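You operate a simulated robot arm through the tools that you are given. There is no shell and no other tool.

The job below is to be done with a simulated robot arm. You get a single attempt, and the scene is never put back.

JOB
Dry tile 62 in the tile box: lid down, FULL, HIGH, dry button.
Fine: a cracked tile; selector at HIGH all the while, slider left at FULL; wait for the ready lamp; the other tiles, controls and both slide plates stay.

The check looks at the end state, three seconds after you hand in, the way a careful person would. Anything else that was tipped, shoved, dropped, spilled or broken makes it a failure. Lids that push on must go on centred and level and be pressed home; caps that screw on are set level and turned clockwise until they are tight.

ROBOT AND FRAMES
A 7-joint arm with a fingered hand, fixed in place. Base frame: the origin is on the floor under the middle of its stand, x ahead of it, y to its left, z up. Readings come in m, degrees, newtons and seconds.
It reaches about 1.085 m from its shoulder. Its first joint turns from -166.0 to 166.0 degrees. Payload 3.7 kg.
Tool frame: the origin (TCP) lies between the finger pads and is the grasp point; the fingertips stand 0.025 m ahead of it; z points along the fingers, y is the line along which they close. The gripper opens to 0.088 m; its body begins 0.029 m behind the TCP. The gripper is a hand of 5 fingers: y runs from the thumb to the fingers, the wrist lies at [-0.013, -0.106, -0.174] in the tool frame.
Orientation is that of the tool frame in the base frame, as [roll, pitch, yaw] about the fixed x, y, z axes, in that order (R = Rz(yaw) Ry(pitch) Rx(roll)). With the fingers straight down and the wrist toward the robot, the tool's x, y and z point along [0, 1, 0], [1, 0, 0] and [0, 0, -1] of the base frame.

CONTROLS
- The arm moves only by the tool arm_command. Its argument "commands" is a list of rows, each a list of 6 numbers: the turn, a rotation vector about the tool's x, y, z in degrees, then the shift along the tool's x, y, z in m. In form: [[rx, ry, rz, dx, dy, dz], ...]. A call has 1 to 20 rows; each row shifts and turns the commanded pose from where the row before left it, along the tool's axes as they then stand. Rows are played at 5 a second. More than 0.05 m and 8.6 degrees between two rows, and nothing of the call is played. A pose out of reach is approached as far as the arm can. The call stops where the force on the tool passes 40 N (or 10 N more than at its start, if that is more) or the arm is blocked; 0.2 s more then pass. In this call time passes only in rows, and 0.2 s behind the last. The reply holds the time, the measured pose of the TCP, the force on the tool along the base axes, the opening and the grip force, in the units named above and with some noise, with the torque about the TCP (base axes, N m) and any sound that the robot's microphone picked up.
- Cameras (640 x 400 px; columns grow to the right, rows downward): "scene" is fixed at [0.218, -0.5054, 1.5173]; the picture's right is [0.67, -0.74, 0.00], its down [-0.57, -0.51, -0.64] and it looks along [0.48, 0.43, -0.77] (base axes); focal length 222 px, centre (320, 200). "wrist" rides on the gripper at [0.059, -0.079, -0.105] in the tool frame; the picture's right is [-0.73, 0.32, -0.61], its down [-0.62, -0.68, 0.38] and it looks along [-0.29, 0.66, 0.70] (tool axes); focal length 234 px, centre (320, 200).
- capture(camera): a new picture of that camera. No time passes.
- curl_fingers(index, middle, ring, little, thumb_bend, thumb_turn): sets how far each is bent, from 0 (flat) to 100 (curled in); at 30 the hand is open as for a grip, at 70 the pads meet at the TCP. One left out holds its place. A second passes; each finger stops where it meets its share of the squeeze, and holds until it gets a number again. It is the only way to open and close the hand. It gives what a move gives, with no picture; readings hold the bend of each and the force on index, middle, ring, little, thumb and palm. thumb_turn goes from beside the hand (0) to across from the fingers (100), as for a grip.
- pixel_to_xyz(camera, pixels): for up to 12 pixels [column, row] of the newest picture of that camera ("zoom" is the newest enlarged one), the place [x, y, z] in the base frame of the surface seen there, good to about 0.003 m, but the place of the scene camera against the robot may be out by one fixed shift of up to 0.018 m in any direction. No time passes.
- zoom(camera, box): a new picture of the part [left, top, right, bottom] of that camera's present view, enlarged. No time passes.
- finish_job(): hands the job in; it is judged then, once.

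Unless the task says otherwise, let go and move clear before handing in.

The tools are called after "Emit:" as name(argument=value, ...) on one line, values as JSON. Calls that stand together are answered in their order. arm_command: Moves the arm, as the interface text tells. Its arguments: {"type":"object","properties":{"commands":{"type":"array","items":{"type":"array","items":{"type":"number"}}}},"required":["commands"]} The other tools are called the same way: curl_fingers (index, middle, ring, little, thumb_bend, thumb_turn) moves the fingers one by one; capture (camera) takes a picture; pixel_to_xyz (camera, pixels) gives the place of the surface under pixels of a picture; zoom (camera, box) takes an enlarged picture of a part of a camera's view; finish_job () hands the job in.

At the start:

```text
clock: 0.0
position: [0.3723, 0.3201, 1.2475]
tool_rot: [-180.0, 0.0, 90.0]
contact_force: [1.1, 0.1, 0.8]
wrist_torque: [-0.02, 0.01, -0.02]
gripper_width: 0.0877
grip_force: 0.1
shape: jaw
bend: [30.0, 30.0, 30.0, 30.0, 30.0, 98.0]
finger forces: [0.1, 0.0, 0.0, 0.1, 0.0, 0.0]
```

scene: 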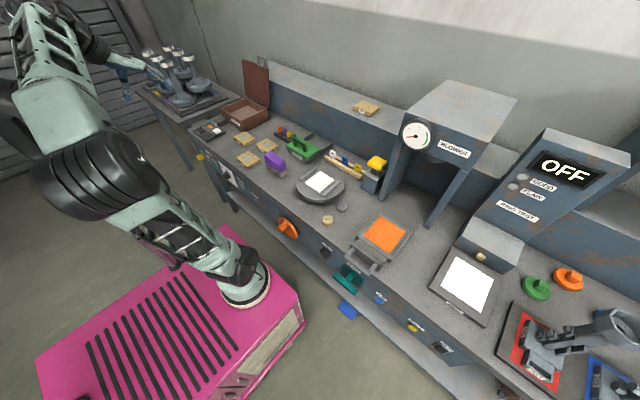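
wrist: 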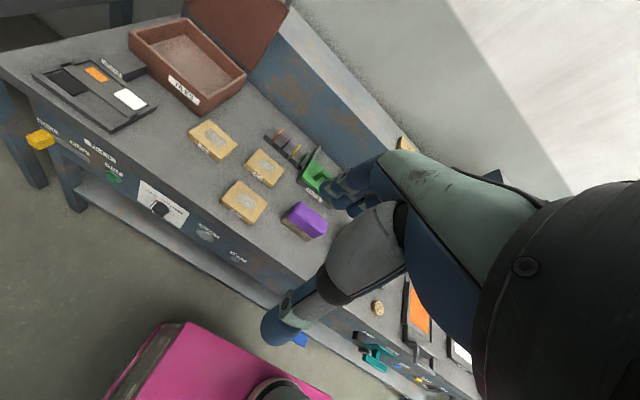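

The first pictures show a long bench with a brown box at wrist (190,60), three tan tiles at about (213,139), (265,167), (243,201), and a control panel along the front edge. I'll zoom in to identify the labels and controls.

Emit:
zoom(camera="wrist", box=[0, 0, 320, 200])

Emit:
zoom(camera="wrist", box=[160, 100, 340, 260])

Emit:
zoom(camera="wrist", box=[20, 100, 260, 280])

Emit:
zoom(camera="scene", box=[180, 50, 400, 220])

Emit:
zoom(camera="scene", box=[180, 120, 480, 370])

```text
2.00 times, centred on (160, 100) of wrist
```

zoom: 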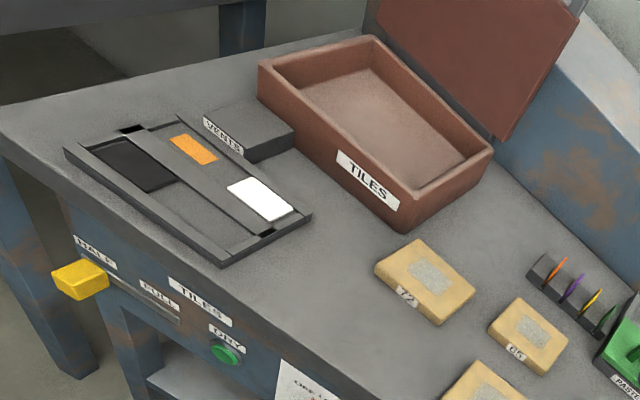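

```text
2.50 times, centred on (250, 180) of wrist
```

zoom: 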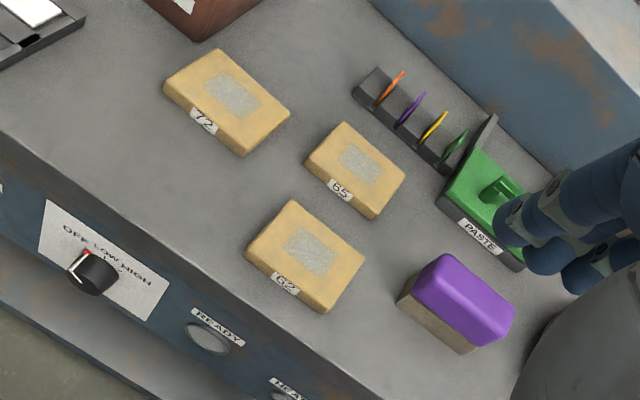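

```text
2.22 times, centred on (140, 190) of wrist
```

zoom: 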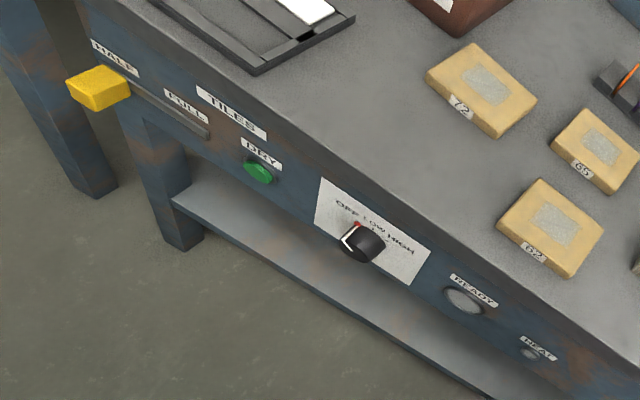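

```text
2.35 times, centred on (290, 135) of scene
```

zoom: 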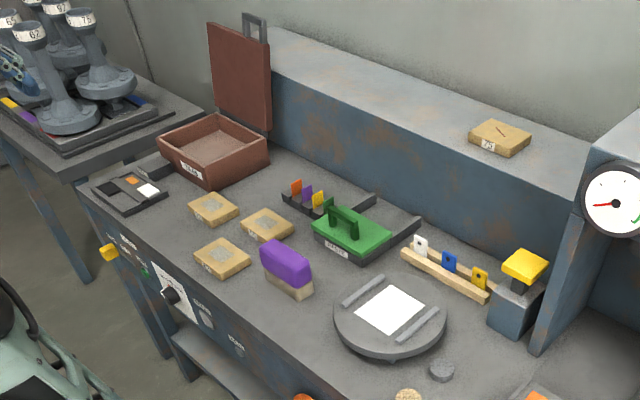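

```text
1.60 times, centred on (330, 245) of scene
```

zoom: 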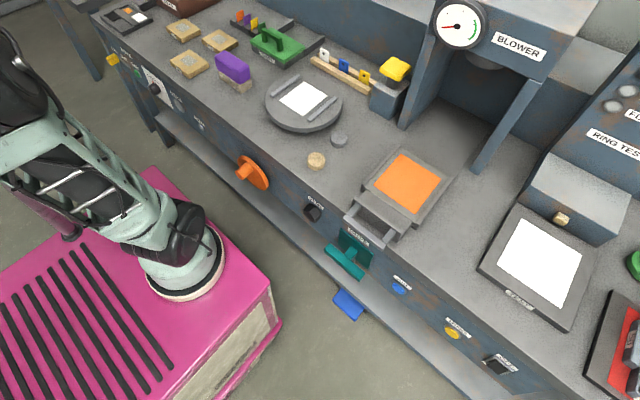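

The zooms show tile 62 at wrist (243,201), the TILES box with the lid standing open behind it, slider knob at wrist (40,140) by HALF, DRY button at (113,176), the selector at (158,208) pointing to OFF, and the READY lamp at (206,233). Now I'll measure the positions with the wrist camera.

Emit:
pixel_to_xyz(camera="wrist", pixels=[[243, 201], [226, 211], [239, 182], [267, 200], [255, 222], [213, 139], [265, 167], [158, 208], [113, 176], [206, 234], [40, 141], [303, 220]])

Emit:
pixel_to_xyz(camera="wrist", pixels=[[130, 32], [185, 19], [245, 75], [203, 104], [185, 60], [210, 95], [250, 68], [285, 4], [200, 5], [241, 60], [95, 75], [130, 98]])

Emit:
pixel_to_xyz(camera="scene", pixels=[[248, 159], [272, 60], [246, 60], [262, 59], [270, 95], [242, 112], [255, 108], [202, 157], [205, 160], [240, 176], [244, 115], [235, 125]])

Emit:
zoom(camera="scene", box=[220, 45, 300, 135])

Emit:
zoom(camera="scene", box=[180, 130, 280, 200])

```text
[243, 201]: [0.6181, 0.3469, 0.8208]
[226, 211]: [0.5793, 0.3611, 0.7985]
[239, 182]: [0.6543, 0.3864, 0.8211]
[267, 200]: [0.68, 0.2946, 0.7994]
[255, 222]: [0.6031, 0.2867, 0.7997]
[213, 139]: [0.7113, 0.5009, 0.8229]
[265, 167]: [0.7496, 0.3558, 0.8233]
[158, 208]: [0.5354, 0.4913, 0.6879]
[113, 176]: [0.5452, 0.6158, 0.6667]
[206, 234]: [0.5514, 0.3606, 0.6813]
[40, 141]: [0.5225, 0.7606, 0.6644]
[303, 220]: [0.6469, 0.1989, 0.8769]
```

```text
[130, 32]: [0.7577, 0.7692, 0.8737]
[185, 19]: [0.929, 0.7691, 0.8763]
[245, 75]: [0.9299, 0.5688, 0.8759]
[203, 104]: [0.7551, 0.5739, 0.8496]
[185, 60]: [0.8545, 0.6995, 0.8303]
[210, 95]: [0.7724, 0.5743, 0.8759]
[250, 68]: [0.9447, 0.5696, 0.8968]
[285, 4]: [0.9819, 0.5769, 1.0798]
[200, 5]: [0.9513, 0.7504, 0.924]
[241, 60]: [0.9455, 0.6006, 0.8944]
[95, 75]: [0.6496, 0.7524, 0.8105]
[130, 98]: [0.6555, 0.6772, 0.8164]
```

```text
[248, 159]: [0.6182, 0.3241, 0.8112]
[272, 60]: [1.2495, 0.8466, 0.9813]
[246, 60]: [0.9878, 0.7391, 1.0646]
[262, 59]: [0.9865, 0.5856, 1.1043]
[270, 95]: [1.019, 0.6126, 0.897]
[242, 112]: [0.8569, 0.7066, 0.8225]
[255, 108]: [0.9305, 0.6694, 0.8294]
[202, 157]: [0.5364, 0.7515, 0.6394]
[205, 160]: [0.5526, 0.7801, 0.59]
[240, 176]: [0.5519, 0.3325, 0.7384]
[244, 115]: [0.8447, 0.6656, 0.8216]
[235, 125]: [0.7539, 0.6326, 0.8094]
```

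```text
4.44 times, centred on (260, 90) of scene
```

zoom: 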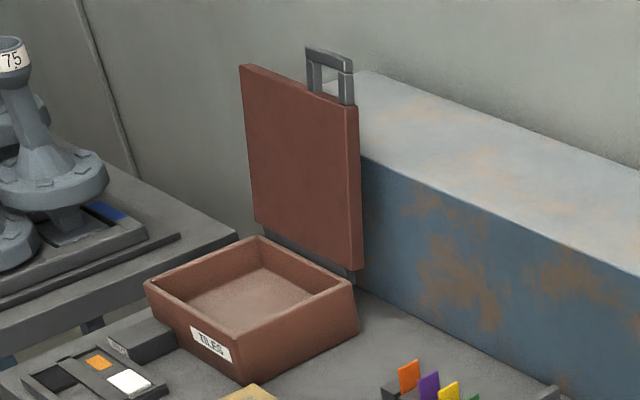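

```text
5.71 times, centred on (230, 165) of scene
```

zoom: 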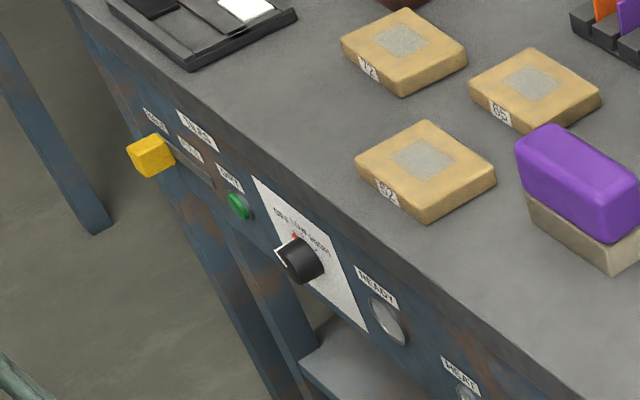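

Front panel controls sit near x≈0.54, and tile 62 tops out near z≈0.82 on the bench at z≈0.80. I'll zoom on tile 62 and take precise corner positions.

Emit:
zoom(camera="wrist", box=[203, 165, 293, 235])

```text
5.71 times, centred on (248, 200) of wrist
```

zoom: 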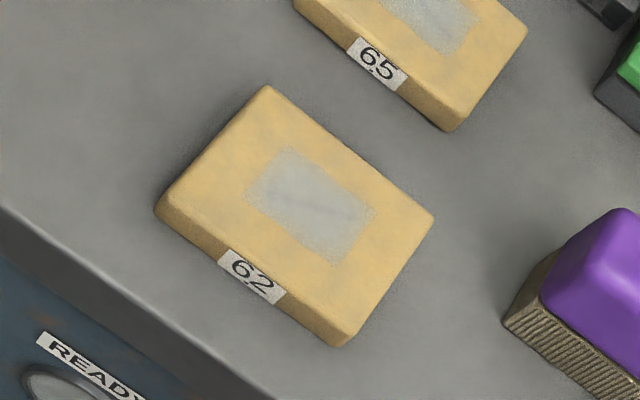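

Emit:
pixel_to_xyz(camera="zoom", pixels=[[170, 200], [270, 92], [425, 218], [335, 328], [305, 205], [158, 214], [330, 344], [250, 282], [348, 340], [440, 225], [300, 130], [500, 130]])

Emit:
zoom(camera="wrist", box=[20, 115, 130, 195])

```text
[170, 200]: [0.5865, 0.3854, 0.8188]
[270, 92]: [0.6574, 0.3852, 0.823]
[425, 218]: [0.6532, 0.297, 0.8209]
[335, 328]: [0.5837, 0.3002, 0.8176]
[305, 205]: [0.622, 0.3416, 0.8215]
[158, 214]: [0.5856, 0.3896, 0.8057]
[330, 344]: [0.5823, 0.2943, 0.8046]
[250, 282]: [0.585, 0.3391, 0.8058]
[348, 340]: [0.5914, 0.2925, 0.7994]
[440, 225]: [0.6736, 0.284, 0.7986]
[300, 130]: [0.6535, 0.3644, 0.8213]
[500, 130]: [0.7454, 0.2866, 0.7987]
```

```text
5.00 times, centred on (75, 155) of wrist
```

zoom: 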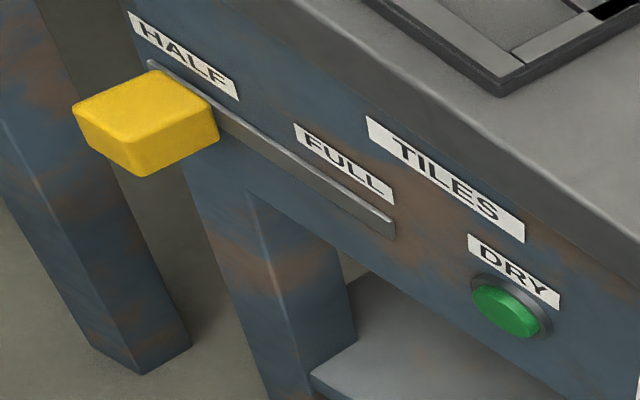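

Tile 62 spans x 0.583–0.657, y 0.295–0.387, z 0.799–0.822 (centre ≈ 0.620, 0.341), so it fits the hand closing along base x. Next I'll look at the hand itself and measure the panel controls in this zoom (slider knob (145,120), button (505,310)).

Emit:
pixel_to_xyz(camera="zoom", pixels=[[145, 90], [80, 105], [155, 75], [215, 110], [140, 172], [215, 138], [390, 230], [150, 62], [500, 312], [535, 318], [345, 165], [440, 320]])

Emit:
zoom(camera="scene", box=[0, 0, 240, 150])

Emit:
zoom(camera="wrist", box=[120, 170, 240, 260])

```text
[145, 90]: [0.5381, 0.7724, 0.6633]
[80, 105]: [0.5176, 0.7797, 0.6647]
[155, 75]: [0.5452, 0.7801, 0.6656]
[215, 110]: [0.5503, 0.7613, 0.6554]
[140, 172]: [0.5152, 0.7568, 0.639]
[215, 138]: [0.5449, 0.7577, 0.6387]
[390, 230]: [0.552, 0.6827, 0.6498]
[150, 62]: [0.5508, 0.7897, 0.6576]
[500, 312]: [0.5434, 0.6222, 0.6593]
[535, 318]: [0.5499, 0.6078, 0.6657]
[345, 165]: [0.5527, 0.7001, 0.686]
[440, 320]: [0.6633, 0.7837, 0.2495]
```

```text
2.67 times, centred on (120, 75) of scene
```

zoom: 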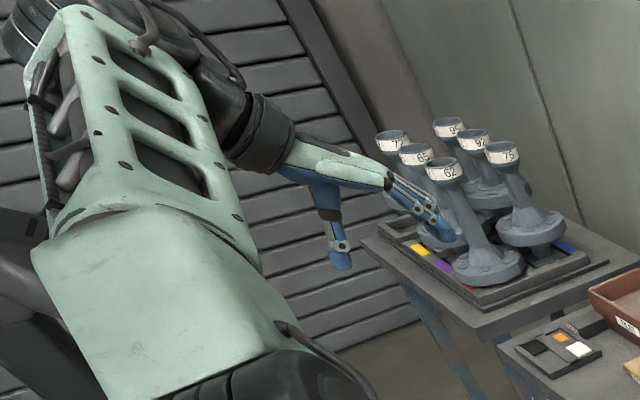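

```text
4.44 times, centred on (180, 215) of wrist
```

zoom: 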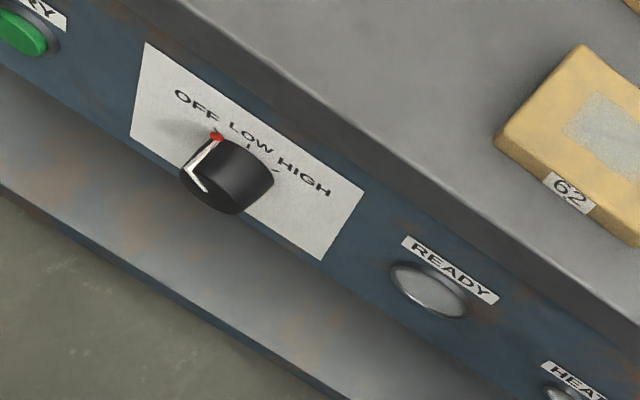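

The selector's white pointer with red tip (218,137 in the zoom) points at OFF; HIGH lies clockwise at about (305,175). I'll measure the selector and its marks.

Emit:
pixel_to_xyz(camera="zoom", pixels=[[205, 185], [235, 180], [270, 180], [180, 172], [232, 212], [218, 137], [195, 100], [250, 137], [305, 175], [240, 150], [430, 285], [25, 35]])

Emit:
zoom(camera="wrist", box=[145, 190, 205, 230])

```text
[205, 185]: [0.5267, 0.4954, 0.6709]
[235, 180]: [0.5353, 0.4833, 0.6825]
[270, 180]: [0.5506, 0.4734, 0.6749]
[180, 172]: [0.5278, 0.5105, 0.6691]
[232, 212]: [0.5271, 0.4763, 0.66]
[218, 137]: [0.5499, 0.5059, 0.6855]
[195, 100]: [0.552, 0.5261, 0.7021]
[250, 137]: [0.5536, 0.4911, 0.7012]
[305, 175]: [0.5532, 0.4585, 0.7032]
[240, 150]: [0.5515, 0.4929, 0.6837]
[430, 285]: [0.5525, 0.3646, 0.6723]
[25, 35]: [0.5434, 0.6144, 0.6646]
```

```text
10.00 times, centred on (175, 210) of wrist
```

zoom: 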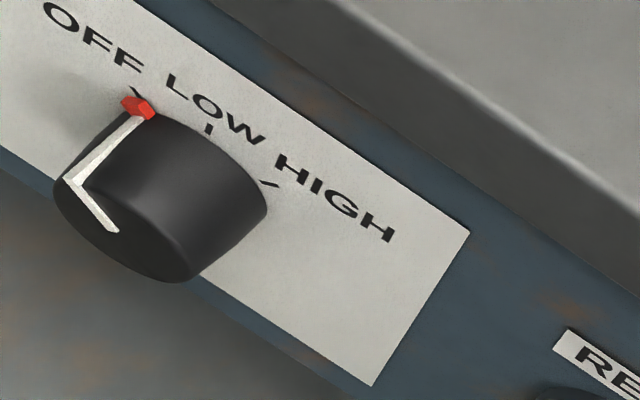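

The tick marks at (137,91), (209,129), (270,184) in this zoom show the selector positions. I'll measure them to find the knob axis and the turning angles.

Emit:
pixel_to_xyz(camera="zoom", pixels=[[136, 90], [209, 129], [262, 186], [278, 182], [140, 106], [68, 180], [117, 231], [60, 195], [180, 280], [120, 230], [200, 200], [150, 250]])

```text
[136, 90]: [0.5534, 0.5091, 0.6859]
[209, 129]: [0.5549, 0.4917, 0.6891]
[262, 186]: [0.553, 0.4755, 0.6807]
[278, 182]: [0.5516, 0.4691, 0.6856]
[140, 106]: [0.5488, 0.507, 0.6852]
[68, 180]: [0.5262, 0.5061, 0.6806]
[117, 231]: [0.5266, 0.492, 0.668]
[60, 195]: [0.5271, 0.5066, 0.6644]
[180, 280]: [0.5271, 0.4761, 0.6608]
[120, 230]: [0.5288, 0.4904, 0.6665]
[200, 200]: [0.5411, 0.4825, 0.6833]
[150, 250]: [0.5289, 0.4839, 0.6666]
```

The knob axis is at about (y 0.491, z 0.667), front face x≈0.527, with OFF 45° left and HIGH 45° right, so a 90° clockwise turn is needed. Now I'll measure the robot's own links in the scene picture to understand shoulder height, and measure the box interior more closely.

Emit:
pixel_to_xyz(camera="scene", pixels=[[245, 290], [230, 265], [170, 225], [100, 175], [60, 60], [30, 30], [90, 40], [110, 60], [125, 75], [20, 100], [150, 340], [165, 90]])

Emit:
zoom(camera="wrist", box=[120, 0, 300, 120])

```text
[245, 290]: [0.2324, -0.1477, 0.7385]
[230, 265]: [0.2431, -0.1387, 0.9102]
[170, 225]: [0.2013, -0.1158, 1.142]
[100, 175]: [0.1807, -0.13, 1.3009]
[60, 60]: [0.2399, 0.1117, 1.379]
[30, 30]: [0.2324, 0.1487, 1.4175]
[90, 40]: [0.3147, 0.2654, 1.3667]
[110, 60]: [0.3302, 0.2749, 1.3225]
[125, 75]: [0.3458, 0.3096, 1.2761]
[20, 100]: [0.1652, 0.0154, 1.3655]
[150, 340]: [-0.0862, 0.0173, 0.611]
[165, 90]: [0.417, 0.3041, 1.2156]
```

```text
3.33 times, centred on (210, 60) of wrist
```

zoom: 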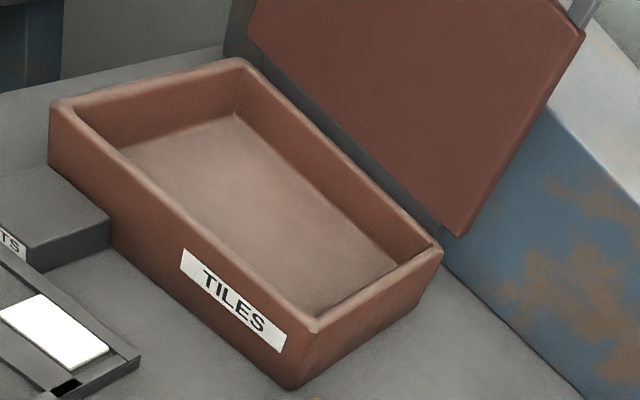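

The robot stand top is around z≈0.61, so the shoulder is near z≈0.95. I'll measure the box's rim and floor from this zoom.

Emit:
pixel_to_xyz(camera="zoom", pixels=[[60, 103], [240, 65], [438, 248], [300, 328], [125, 152], [233, 115], [390, 265], [308, 310], [250, 210], [460, 235], [583, 35], [248, 45]])

Emit:
zoom(camera="scene", box=[235, 45, 285, 80])

```text
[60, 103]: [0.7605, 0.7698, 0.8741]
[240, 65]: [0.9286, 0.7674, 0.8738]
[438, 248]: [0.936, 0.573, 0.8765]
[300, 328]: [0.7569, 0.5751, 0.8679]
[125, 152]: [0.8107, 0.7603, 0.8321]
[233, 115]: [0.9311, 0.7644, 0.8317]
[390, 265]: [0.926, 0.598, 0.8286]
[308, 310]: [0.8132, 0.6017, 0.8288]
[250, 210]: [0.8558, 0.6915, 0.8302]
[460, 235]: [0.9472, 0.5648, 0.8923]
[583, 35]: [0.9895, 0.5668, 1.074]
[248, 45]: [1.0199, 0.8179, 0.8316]
```

```text
11.43 times, centred on (260, 62) of scene
```

zoom: 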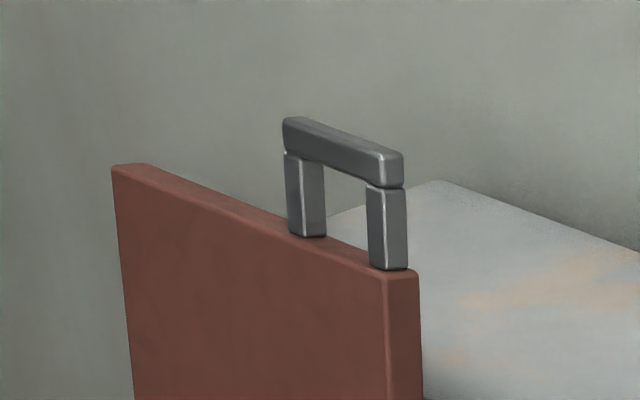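

The box interior is roughly x 0.775–0.925, y 0.59–0.757, floor z≈0.830, rim z≈0.875. The lid handle is a loop on the lid's upper edge at its -y end; I'll measure it in this zoom and calibrate against the wrist-measured lid corner (0.99, 0.567, 1.074).

Emit:
pixel_to_xyz(camera="zoom", pixels=[[387, 275], [300, 130], [385, 168], [340, 152], [305, 195], [385, 225], [290, 128], [400, 170], [130, 170], [405, 290], [345, 200], [385, 300]])

Emit:
zoom(camera="scene", box=[218, 130, 282, 170])

```text
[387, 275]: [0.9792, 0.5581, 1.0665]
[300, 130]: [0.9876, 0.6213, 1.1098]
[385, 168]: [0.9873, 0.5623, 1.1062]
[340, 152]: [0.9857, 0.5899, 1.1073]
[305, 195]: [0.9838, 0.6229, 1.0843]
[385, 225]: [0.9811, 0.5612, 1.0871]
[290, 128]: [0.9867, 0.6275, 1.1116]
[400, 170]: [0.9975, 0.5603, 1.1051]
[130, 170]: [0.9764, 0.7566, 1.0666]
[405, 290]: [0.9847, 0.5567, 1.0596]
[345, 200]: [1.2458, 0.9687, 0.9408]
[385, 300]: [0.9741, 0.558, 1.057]
```

```text
10.00 times, centred on (250, 150) of scene
```

zoom: 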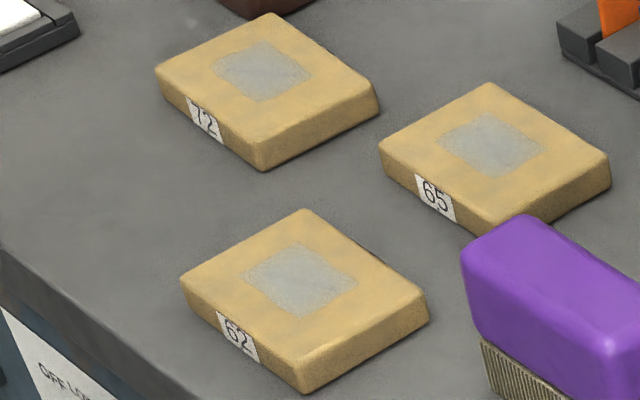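

I'll calibrate the scene shift by measuring tile 62's corners here (corners near (185,278), (303,213), (425,292), (303,362)).

Emit:
pixel_to_xyz(camera="zoom", pixels=[[187, 278], [303, 213], [423, 292], [303, 358], [300, 280], [490, 145], [385, 148], [490, 87], [605, 158], [490, 220], [500, 230], [380, 180]])

```text
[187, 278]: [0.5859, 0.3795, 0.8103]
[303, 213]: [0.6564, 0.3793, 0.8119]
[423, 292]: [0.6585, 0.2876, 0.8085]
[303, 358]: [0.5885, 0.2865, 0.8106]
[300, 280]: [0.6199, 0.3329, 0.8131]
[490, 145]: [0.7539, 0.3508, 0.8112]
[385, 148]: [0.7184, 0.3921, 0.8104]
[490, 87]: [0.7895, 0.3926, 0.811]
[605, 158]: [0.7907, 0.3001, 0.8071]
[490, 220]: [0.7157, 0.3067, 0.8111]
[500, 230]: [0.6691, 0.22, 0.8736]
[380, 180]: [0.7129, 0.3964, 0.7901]
```

Scene readings are low by about (0.00, 0.009, 0.009), so the handle bar really sits near x 0.987–1.0, y 0.57–0.636, z≈1.115–1.12. I'll measure where the arm's column stands so I can judge reach to the lid.

Emit:
pixel_to_xyz(camera="scene", pixels=[[222, 290], [270, 285], [250, 305], [245, 275], [225, 232], [296, 296], [42, 358], [220, 385], [115, 215], [150, 200], [70, 140], [130, 150]])

Emit:
zoom(camera="scene", box=[0, 80, 320, 400])

```text
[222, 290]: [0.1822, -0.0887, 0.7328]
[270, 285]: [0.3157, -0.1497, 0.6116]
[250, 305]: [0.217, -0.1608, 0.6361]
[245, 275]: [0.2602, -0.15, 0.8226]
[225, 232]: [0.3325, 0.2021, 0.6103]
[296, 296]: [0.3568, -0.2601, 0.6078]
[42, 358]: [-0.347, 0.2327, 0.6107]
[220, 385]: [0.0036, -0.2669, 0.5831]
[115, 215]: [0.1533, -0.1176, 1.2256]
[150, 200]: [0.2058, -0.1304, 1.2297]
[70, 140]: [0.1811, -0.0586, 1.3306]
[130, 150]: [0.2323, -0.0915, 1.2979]
```

```text
1.25 times, centred on (160, 240) of scene
```

zoom: 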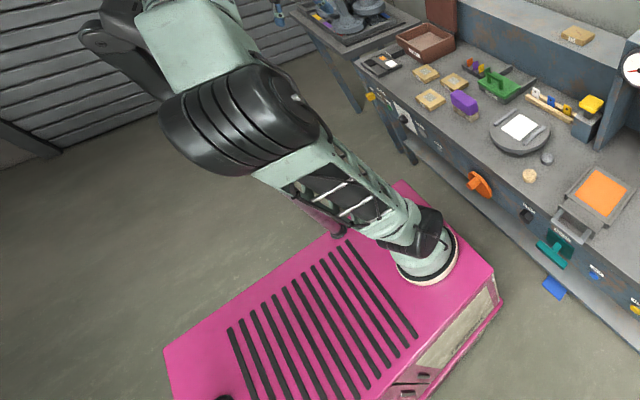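

The arm stands at about (0.25, -0.07), so the box, lid handle and panel are all within reach. I'll move above tile 62 (TCP to about 0.622, 0.342, 0.95), keeping the fingers down.

Emit:
arm_command(commands=[[0, 0, 0, 0.0022, 0.025, 0.02975], [0, 0, 0, 0.0022, 0.025, 0.02975], [0, 0, 0, 0.0022, 0.025, 0.02975], [0, 0, 0, 0.0022, 0.025, 0.02975], [0, 0, 0, 0.0022, 0.025, 0.02975], [0, 0, 0, 0.0022, 0.025, 0.02975], [0, 0, 0, 0.0022, 0.025, 0.02975], [0, 0, 0, 0.0022, 0.025, 0.02975], [0, 0, 0, 0.0022, 0.025, 0.02975], [0, 0, 0, 0.0022, 0.025, 0.02975]])

Emit:
capture(camera="scene")

Emit:
capture(camera="wrist")

```text
clock: 2.2
position: [0.6214, 0.3426, 0.9492]
tool_rot: [179.9, -0.1, 90.0]
contact_force: [-1.1, 0.2, 0.3]
wrist_torque: [0.02, 0.01, 0.02]
gripper_width: 0.0877
grip_force: 0.1
shape: jaw
bend: [30.0, 30.0, 30.0, 30.0, 30.0, 98.0]
finger forces: [0.0, 0.0, 0.1, 0.1, 0.0, 0.1]
```

```text
taken
```

scene: 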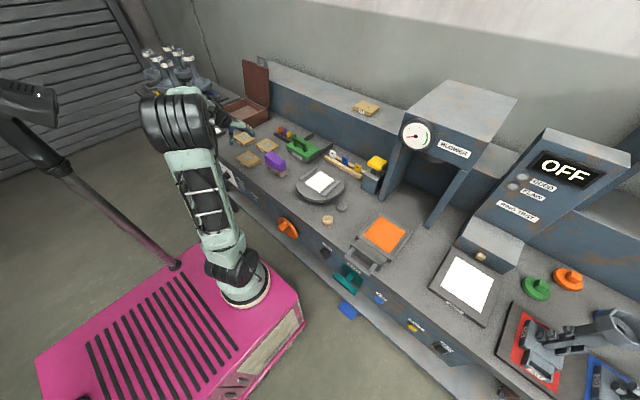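

```text
taken
```

wrist: 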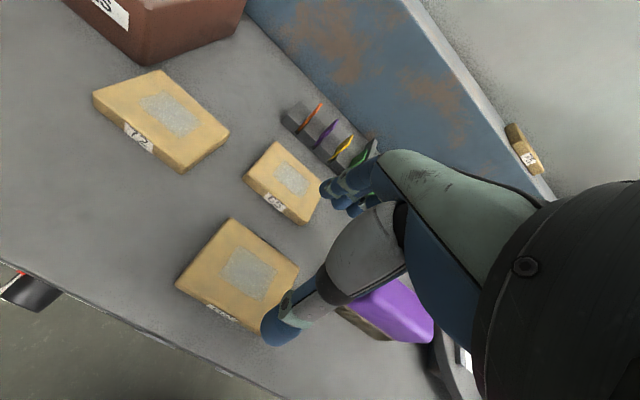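

The hand is above tile 62 with thumb (wrist view 290,315) on the front side and fingers on the back. I'll zoom in to check alignment and clearance before descending.

Emit:
zoom(camera="scene", box=[190, 90, 310, 180])

Emit:
zoom(camera="wrist", box=[160, 120, 480, 360])

Emit:
pixel_to_xyz(camera="wrist", pixels=[[182, 287], [231, 220], [297, 272], [246, 265], [268, 325], [325, 190], [345, 205], [275, 340], [355, 210], [282, 185], [250, 178], [300, 222]])

```text
4.44 times, centred on (250, 135) of scene
```

zoom: 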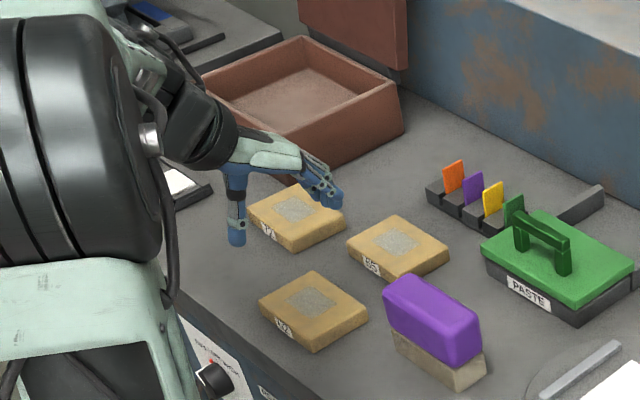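

```text
1.67 times, centred on (320, 240) of wrist
```

zoom: 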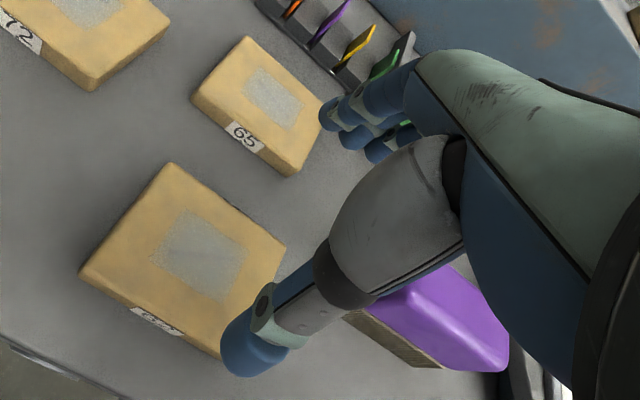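

```text
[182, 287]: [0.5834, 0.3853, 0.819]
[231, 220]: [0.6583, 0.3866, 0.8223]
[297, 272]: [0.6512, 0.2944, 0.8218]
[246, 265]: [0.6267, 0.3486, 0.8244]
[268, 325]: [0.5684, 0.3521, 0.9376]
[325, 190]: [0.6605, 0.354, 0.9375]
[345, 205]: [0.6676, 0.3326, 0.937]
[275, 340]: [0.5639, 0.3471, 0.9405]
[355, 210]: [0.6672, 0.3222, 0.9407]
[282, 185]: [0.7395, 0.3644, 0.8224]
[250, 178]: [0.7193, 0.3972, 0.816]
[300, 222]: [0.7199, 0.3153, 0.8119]
```

Tile 62 spans x 0.583–0.658 and the open hand covers 0.5775–0.665, centred at 0.6214, so both sides have about 5 mm clearance. I'll descend straight down to TCP z≈0.829 in slow steps.

Emit:
arm_command(commands=[[0, 0, 0, 0, 0, 0.03], [0, 0, 0, 0, 0, 0.03], [0, 0, 0, 0, 0, 0.02], [0, 0, 0, 0, 0, 0.015], [0, 0, 0, 0, 0, 0.01], [0, 0, 0, 0, 0, 0.008], [0, 0, 0, 0, 0, 0.007]])

Emit:
zoom(camera="scene", box=[190, 90, 310, 180])

Emit:
capture(camera="wrist")

```text
clock: 3.8
position: [0.6224, 0.3421, 0.8304]
tool_rot: [-179.9, 0.0, 90.0]
contact_force: [0.5, -0.7, 1.4]
wrist_torque: [0.02, -0.04, -0.02]
gripper_width: 0.0876
grip_force: 0.0
shape: jaw
bend: [30.0, 30.0, 30.0, 30.0, 30.0, 98.0]
finger forces: [1.0, 0.0, 0.1, 0.0, 0.0, 0.0]
```

```text
4.44 times, centred on (250, 135) of scene
```

zoom: 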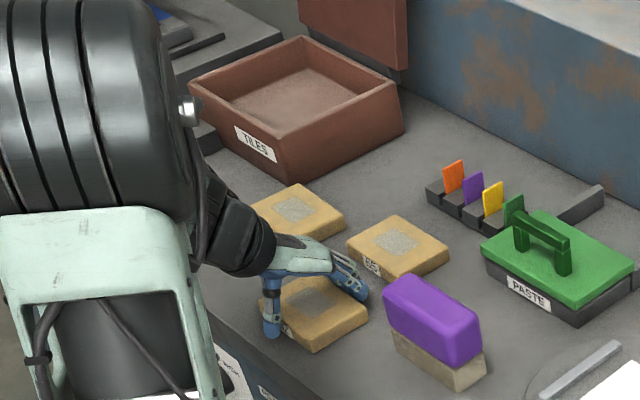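

```text
taken
```

wrist: 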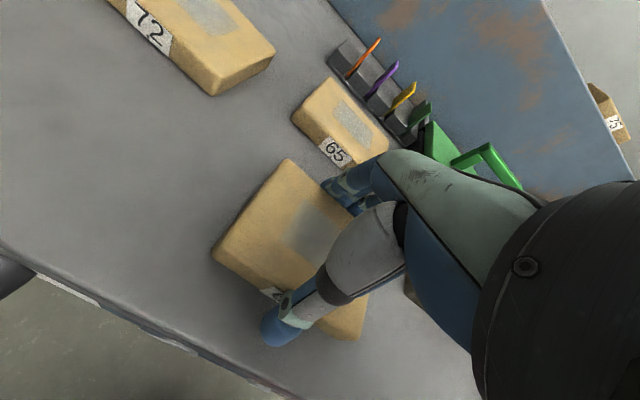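

The hand is around the tile with only ~1 N on the index, tips a few mm above the bench. I'll go 3 mm lower and then close gently.

Emit:
arm_command(commands=[[0, 0, 0, 0, -0.001, 0.0015], [0, 0, 0, 0, 0, 0.0015]])

Emit:
curl_fingers(index=36, middle=36, ring=36, little=36, thumb_bend=36)

```text
clock: 4.4
position: [0.6225, 0.3415, 0.827]
tool_rot: [-180.0, 0.0, 90.0]
contact_force: [0.5, -0.7, 3.6]
wrist_torque: [0.0, -0.09, 0.01]
gripper_width: 0.0878
grip_force: 0.1
shape: jaw
bend: [29.0, 30.0, 30.0, 30.0, 30.0, 98.0]
finger forces: [2.3, 0.0, 0.1, 0.0, 0.1, 0.0]
```

```text
clock: 5.4
position: [0.6221, 0.3419, 0.8264]
tool_rot: [-180.0, 0.1, 90.0]
contact_force: [3.7, 0.2, 7.6]
wrist_torque: [-0.06, -0.32, 0.01]
gripper_width: 0.0813
grip_force: 5.8
shape: fingers
bend: [29.0, 34.0, 35.0, 35.0, 33.0, 97.0]
finger forces: [5.2, 3.1, 0.6, 0.5, 2.3, 0.0]
```

The index is stopped at 29 with 5 N while the others are around 34, so something is under or against the index tip. I'll look closely.

Emit:
zoom(camera="wrist", box=[260, 120, 420, 220])

Emit:
zoom(camera="scene", box=[230, 125, 290, 175])

```text
4.00 times, centred on (340, 170) of wrist
```

zoom: 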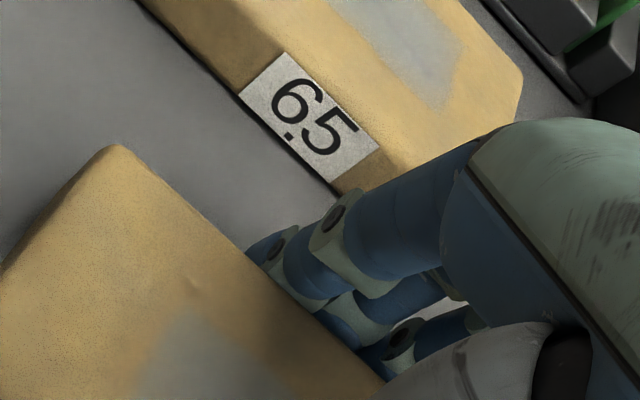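

```text
8.00 times, centred on (260, 150) of scene
```

zoom: 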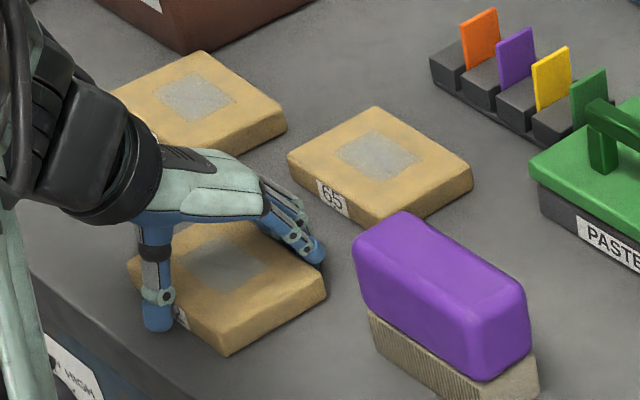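

The fingertips reach past the tile's back edge and the index tip seems to press on the bench. I'll open back to 30, rise 5 mm, and close again.

Emit:
curl_fingers(index=30, middle=30, ring=30, little=30, thumb_bend=30)

Emit:
arm_command(commands=[[0, 0, 0, 0, 0.0, -0.003], [0, 0, 0, 0, 0, -0.003]])

Emit:
curl_fingers(index=36, middle=36, ring=36, little=36, thumb_bend=34)

```text
clock: 6.4
position: [0.622, 0.3414, 0.8279]
tool_rot: [179.9, 0.1, 90.0]
contact_force: [1.2, 0.1, 0.8]
wrist_torque: [-0.01, -0.07, 0.0]
gripper_width: 0.0866
grip_force: 0.8
shape: fingers
bend: [29.0, 30.0, 30.0, 30.0, 30.0, 97.0]
finger forces: [1.6, 0.0, 0.1, 0.0, 0.0, 0.0]
```

```text
clock: 7.0
position: [0.6213, 0.343, 0.8332]
tool_rot: [179.9, 0.1, 90.0]
contact_force: [-0.9, -0.4, -0.3]
wrist_torque: [-0.01, -0.02, 0.02]
gripper_width: 0.0849
grip_force: 0.0
shape: fingers
bend: [30.0, 30.0, 30.0, 30.0, 30.0, 97.0]
finger forces: [0.0, 0.1, 0.0, 0.0, 0.0, 0.0]
```

```text
clock: 8.0
position: [0.6229, 0.3428, 0.8328]
tool_rot: [179.8, 0.0, 90.1]
contact_force: [1.4, 0.4, 1.1]
wrist_torque: [0.03, -0.06, -0.01]
gripper_width: 0.0782
grip_force: 1.9
shape: fingers
bend: [34.0, 35.0, 36.0, 36.0, 33.0, 97.0]
finger forces: [1.7, 0.3, 0.1, 0.0, 0.8, 0.0]
```

Now the index closes freely with light contact at about the tile width (0.078). I'll tighten progressively.

Emit:
curl_fingers(index=42, middle=42, ring=42, little=42, thumb_bend=42)

Emit:
zoom(camera="scene", box=[230, 125, 290, 175])

```text
clock: 9.0
position: [0.6226, 0.3423, 0.8322]
tool_rot: [-180.0, 0.1, 90.0]
contact_force: [1.9, 0.0, 3.6]
wrist_torque: [0.0, -0.12, 0.02]
gripper_width: 0.0756
grip_force: 7.5
shape: fingers
bend: [36.0, 39.0, 39.0, 42.0, 34.0, 97.0]
finger forces: [4.4, 2.4, 2.0, 0.1, 6.7, 0.0]
```

```text
8.00 times, centred on (260, 150) of scene
```

zoom: 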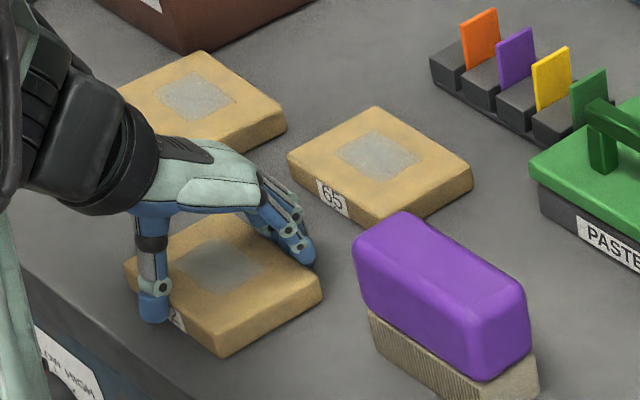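

The width reads 0.0756, matching the tile, with thumb 6.7 N. I'll squeeze a bit more and then try a small lift.

Emit:
curl_fingers(index=48, middle=50, ring=50, little=50, thumb_bend=48)

Emit:
arm_command(commands=[[0, 0, 0, 0, 0, -0.004], [0, 0, 0, 0, 0, -0.004], [0, 0, 0, 0, 0, -0.004]])

Emit:
zoom(camera="scene", box=[230, 125, 290, 175])

Emit:
capture(camera="wrist")

```text
clock: 10.0
position: [0.6227, 0.3412, 0.8344]
tool_rot: [-180.0, 0.0, 89.9]
contact_force: [3.7, 0.3, 9.0]
wrist_torque: [-0.24, -0.38, 0.07]
gripper_width: 0.0743
grip_force: 15.7
shape: fingers
bend: [39.0, 43.0, 43.0, 49.0, 33.0, 96.0]
finger forces: [6.3, 5.0, 4.7, 5.3, 11.1, 0.0]
```

```text
clock: 10.8
position: [0.6217, 0.3419, 0.8448]
tool_rot: [180.0, -0.1, 90.0]
contact_force: [-0.8, 1.2, -3.3]
wrist_torque: [0.02, -0.04, 0.0]
gripper_width: 0.0743
grip_force: 12.7
shape: fingers
bend: [41.0, 44.0, 44.0, 50.0, 33.0, 95.0]
finger forces: [5.1, 4.2, 3.7, 0.1, 12.2, 0.1]
```

```text
8.00 times, centred on (260, 150) of scene
```

zoom: 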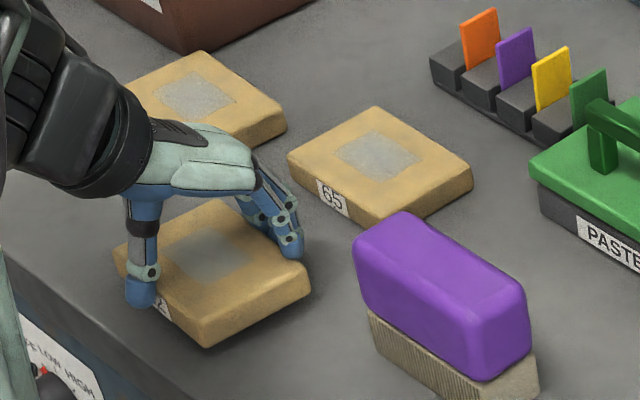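

```text
taken
```

wrist: 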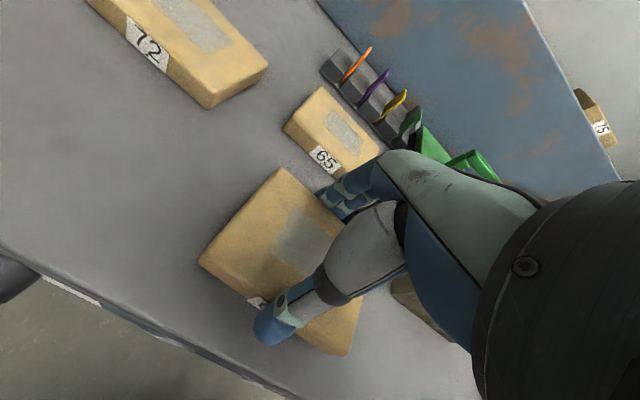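

The tile has come up with the hand (force z −3.3 N, about 0.3 kg). I'll lift another 10 cm and check that it stays level.

Emit:
arm_command(commands=[[0, 0, 0, 0, 0, -0.01], [0, 0, 0, 0, 0, -0.02], [0, 0, 0, 0, 0, -0.02], [0, 0, 0, 0, 0, -0.02], [0, 0, 0, 0, 0, -0.02], [0, 0, 0, 0, 0, -0.02], [0, 0, 0, 0, 0, -0.02]])

Emit:
zoom(camera="scene", box=[200, 95, 290, 170])

Emit:
zoom(camera="wrist", box=[160, 120, 420, 360])

```text
clock: 12.4
position: [0.622, 0.3429, 0.9747]
tool_rot: [180.0, 0.0, 90.1]
contact_force: [0.8, -0.3, -2.8]
wrist_torque: [0.01, -0.02, 0.02]
gripper_width: 0.074
grip_force: 12.5
shape: fingers
bend: [41.0, 44.0, 44.0, 50.0, 33.0, 95.0]
finger forces: [5.0, 4.2, 3.6, 0.1, 12.0, 0.0]
```

```text
5.33 times, centred on (245, 132) of scene
```

zoom: 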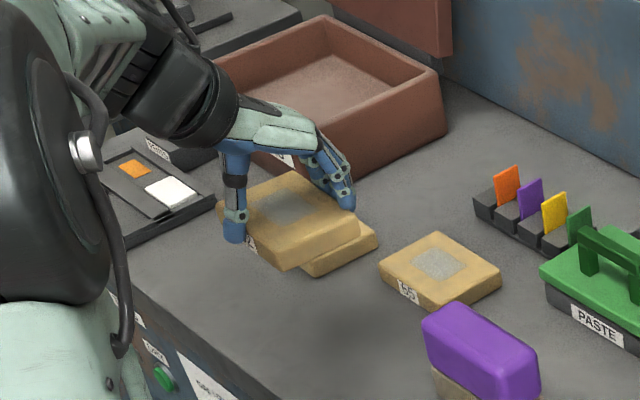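

```text
1.67 times, centred on (290, 240) of wrist
```

zoom: 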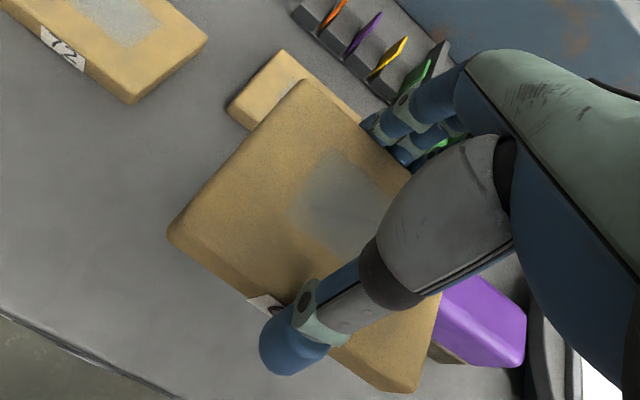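

The tile is held level and stable. I'll measure its corners to know how it hangs relative to the TCP.

Emit:
pixel_to_xyz(camera="zoom", pixels=[[178, 228], [300, 92], [405, 172], [270, 290], [412, 375], [300, 200], [375, 345], [200, 240], [320, 110], [400, 370], [168, 240], [410, 390]])

```text
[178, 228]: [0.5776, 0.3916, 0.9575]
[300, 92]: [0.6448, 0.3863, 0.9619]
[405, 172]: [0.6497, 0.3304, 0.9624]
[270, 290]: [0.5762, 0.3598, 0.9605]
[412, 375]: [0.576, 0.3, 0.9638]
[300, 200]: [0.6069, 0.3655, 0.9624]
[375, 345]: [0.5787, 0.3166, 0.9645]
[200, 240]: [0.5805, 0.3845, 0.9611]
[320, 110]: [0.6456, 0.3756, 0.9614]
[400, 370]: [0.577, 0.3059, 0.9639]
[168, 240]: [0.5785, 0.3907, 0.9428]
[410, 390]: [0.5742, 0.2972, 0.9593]
```

The tile hangs level, its centre about 9 mm toward the thumb from the TCP and its bottom 35 mm below it. I'll raise a little and yaw the hand by +90° so that in the box the grip closes along y, where there is room for thumb and fingers.

Emit:
arm_command(commands=[[0, 0, -7.5, 0, 0, -0.003], [0, 0, -7.5, 0, 0, -0.003], [0, 0, -7.5, 0, 0, -0.003], [0, 0, -7.5, 0, 0, -0.003], [0, 0, -7.5, 0, 0, -0.003], [0, 0, -7.5, 0, 0, -0.003], [0, 0, -7.5, 0, 0, -0.003], [0, 0, -7.5, 0, 0, -0.003], [0, 0, -7.5, 0, 0, -0.003], [0, 0, -7.5, 0, 0, -0.003], [0, 0, -7.5, 0, 0, -0.003], [0, 0, -7.5, 0, 0, -0.003]])

Emit:
capture(camera="scene")

Emit:
capture(camera="wrist")

```text
clock: 15.0
position: [0.6212, 0.3415, 1.0106]
tool_rot: [-180.0, 0.0, -179.9]
contact_force: [-1.0, 0.9, -2.6]
wrist_torque: [0.0, 0.0, 0.02]
gripper_width: 0.074
grip_force: 11.8
shape: fingers
bend: [41.0, 44.0, 45.0, 50.0, 33.0, 95.0]
finger forces: [5.0, 4.2, 3.5, 0.1, 11.8, 0.0]
```

```text
taken
```

scene: 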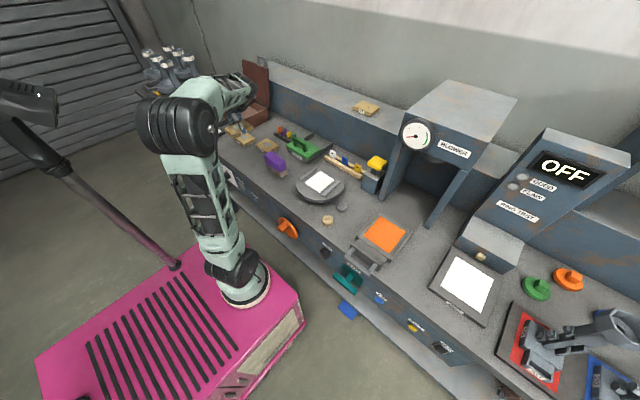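

```text
taken
```

wrist: 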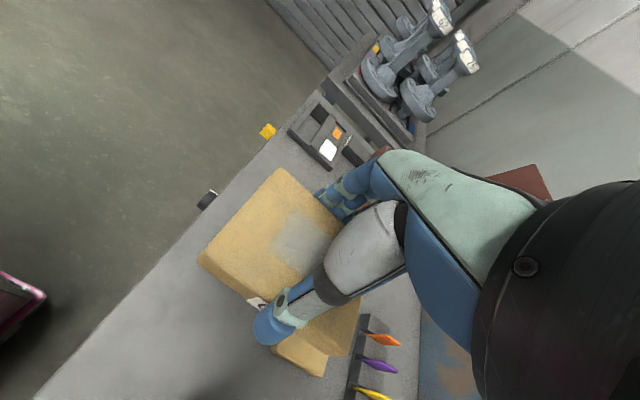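

The hand is now at yaw 180 with the tile steady. I'll carry it over the box to about (0.845, 0.684, 1.01).

Emit:
arm_command(commands=[[0, 0, 0, -0.0224, 0.03425, 0], [0, 0, 0, -0.0224, 0.03425, 0], [0, 0, 0, -0.0224, 0.03425, 0], [0, 0, 0, -0.0224, 0.03425, 0], [0, 0, 0, -0.0224, 0.03425, 0], [0, 0, 0, -0.0224, 0.03425, 0], [0, 0, 0, -0.0224, 0.03425, 0], [0, 0, 0, -0.0224, 0.03425, 0], [0, 0, 0, -0.0224, 0.03425, 0], [0, 0, 0, -0.0224, 0.03425, 0]])

Emit:
capture(camera="scene")

Emit:
capture(camera="wrist")

Emit:
zoom(camera="scene", box=[180, 45, 300, 140])

```text
clock: 17.2
position: [0.8012, 0.6283, 0.996]
tool_rot: [179.9, -0.1, -180.0]
contact_force: [0.9, 1.0, -2.6]
wrist_torque: [0.03, 0.0, 0.0]
gripper_width: 0.0737
grip_force: 11.8
shape: fingers
bend: [41.0, 45.0, 45.0, 50.0, 33.0, 95.0]
finger forces: [4.8, 4.1, 3.4, 0.1, 11.5, 0.0]
out of reach, approached as far as the arm can: row 9, 10
```

```text
taken
```

scene: 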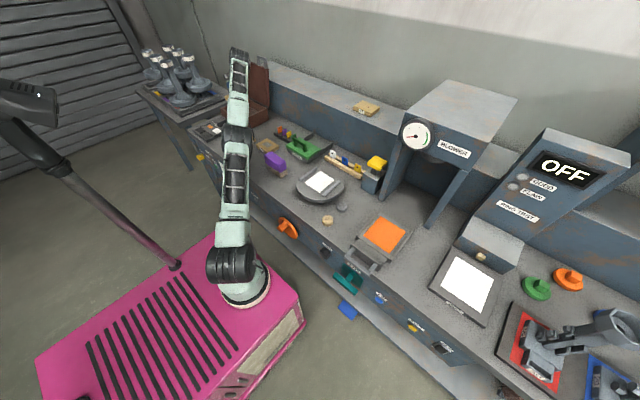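

```text
taken
```

wrist: 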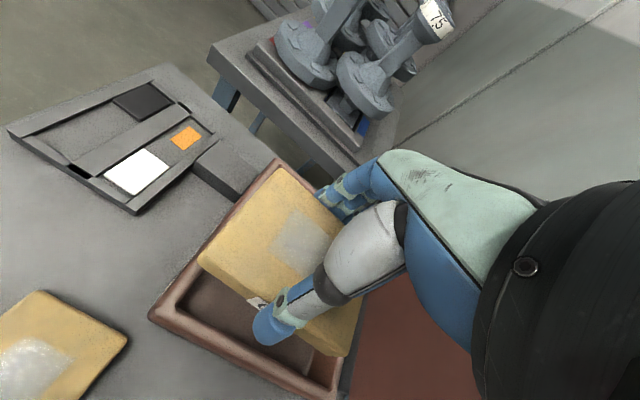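

```text
4.21 times, centred on (240, 92) of scene
```

zoom: 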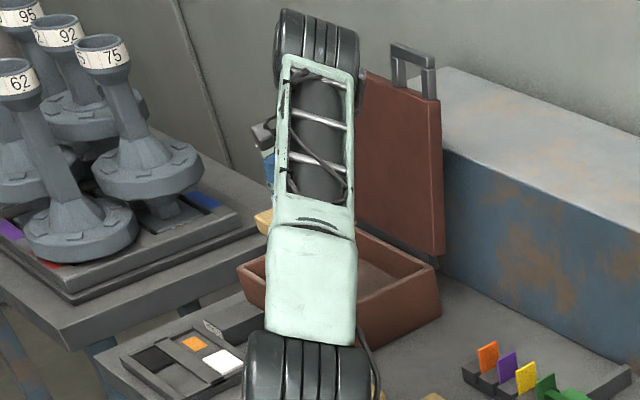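

The arm stopped short at (0.801, 0.628, 0.996) because the pose was out of reach; the tile is still over the box. I'll measure the arm's joints to work out a reachable approach.

Emit:
pixel_to_xyz(camera="scene", pixels=[[232, 265], [215, 265], [250, 262], [237, 185], [237, 135], [225, 135], [250, 135], [238, 105], [238, 75], [239, 56], [232, 50], [246, 60]])

Emit:
zoom(camera="scene", box=[160, 30, 320, 310])

```text
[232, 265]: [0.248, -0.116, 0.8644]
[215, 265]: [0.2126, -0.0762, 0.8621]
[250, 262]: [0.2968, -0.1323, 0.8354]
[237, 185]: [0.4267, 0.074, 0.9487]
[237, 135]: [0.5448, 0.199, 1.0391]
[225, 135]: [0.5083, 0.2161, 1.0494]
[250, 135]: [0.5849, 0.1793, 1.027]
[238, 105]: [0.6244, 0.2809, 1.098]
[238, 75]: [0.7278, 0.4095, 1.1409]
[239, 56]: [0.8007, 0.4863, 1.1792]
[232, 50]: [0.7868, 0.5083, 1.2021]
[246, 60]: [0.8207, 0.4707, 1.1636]
```

```text
1.43 times, centred on (240, 170) of scene
```

zoom: 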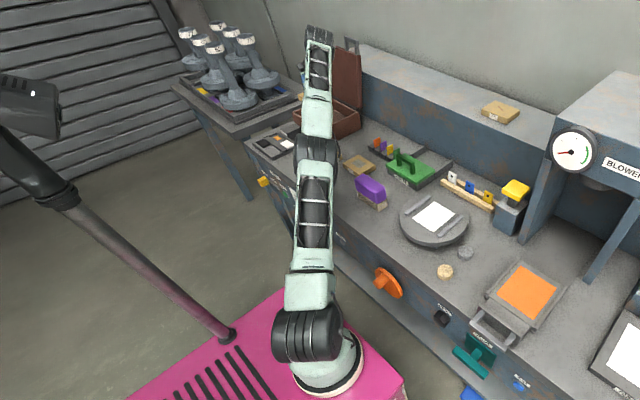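

The shoulder is near (0.25, −0.07, 0.82) and the wrist can go about 0.88 m from it, so straight-down at yaw 180 is just too far; a yaw of ~165° with a small 8° tilt will be reachable. First I'll do a small backward move to see where the commanded pose really stands.

Emit:
arm_command(commands=[[0, 0, 0, 0.02, -0.03, 0]])

```text
clock: 17.6
position: [0.7808, 0.5995, 0.9973]
tool_rot: [179.9, 0.2, -179.9]
contact_force: [-0.3, 0.2, -2.2]
wrist_torque: [0.0, -0.02, 0.01]
gripper_width: 0.0737
grip_force: 11.2
shape: fingers
bend: [42.0, 45.0, 45.0, 50.0, 33.0, 95.0]
finger forces: [4.6, 3.8, 3.3, 0.1, 11.0, 0.0]
```

The commanded pose follows the actual one, now (0.781, 0.600, 0.997). I'll turn yaw back by 15° and tilt the fingers 8° outward, in place.

Emit:
arm_command(commands=[[0, 0, 7.5, 0, 0, 0], [0, 0, 7.5, 0, 0, 0], [-4, 0, 0, 0, 0, 0], [-4, 0, 0, 0, 0, 0]])

```text
clock: 18.6
position: [0.7803, 0.5999, 0.9964]
tool_rot: [172.0, 0.0, 165.0]
contact_force: [-0.1, 0.0, -3.0]
wrist_torque: [0.02, -0.04, 0.02]
gripper_width: 0.0738
grip_force: 10.7
shape: fingers
bend: [42.0, 45.0, 45.0, 50.0, 33.0, 95.0]
finger forces: [4.4, 3.7, 3.2, 0.1, 10.9, 0.0]
```

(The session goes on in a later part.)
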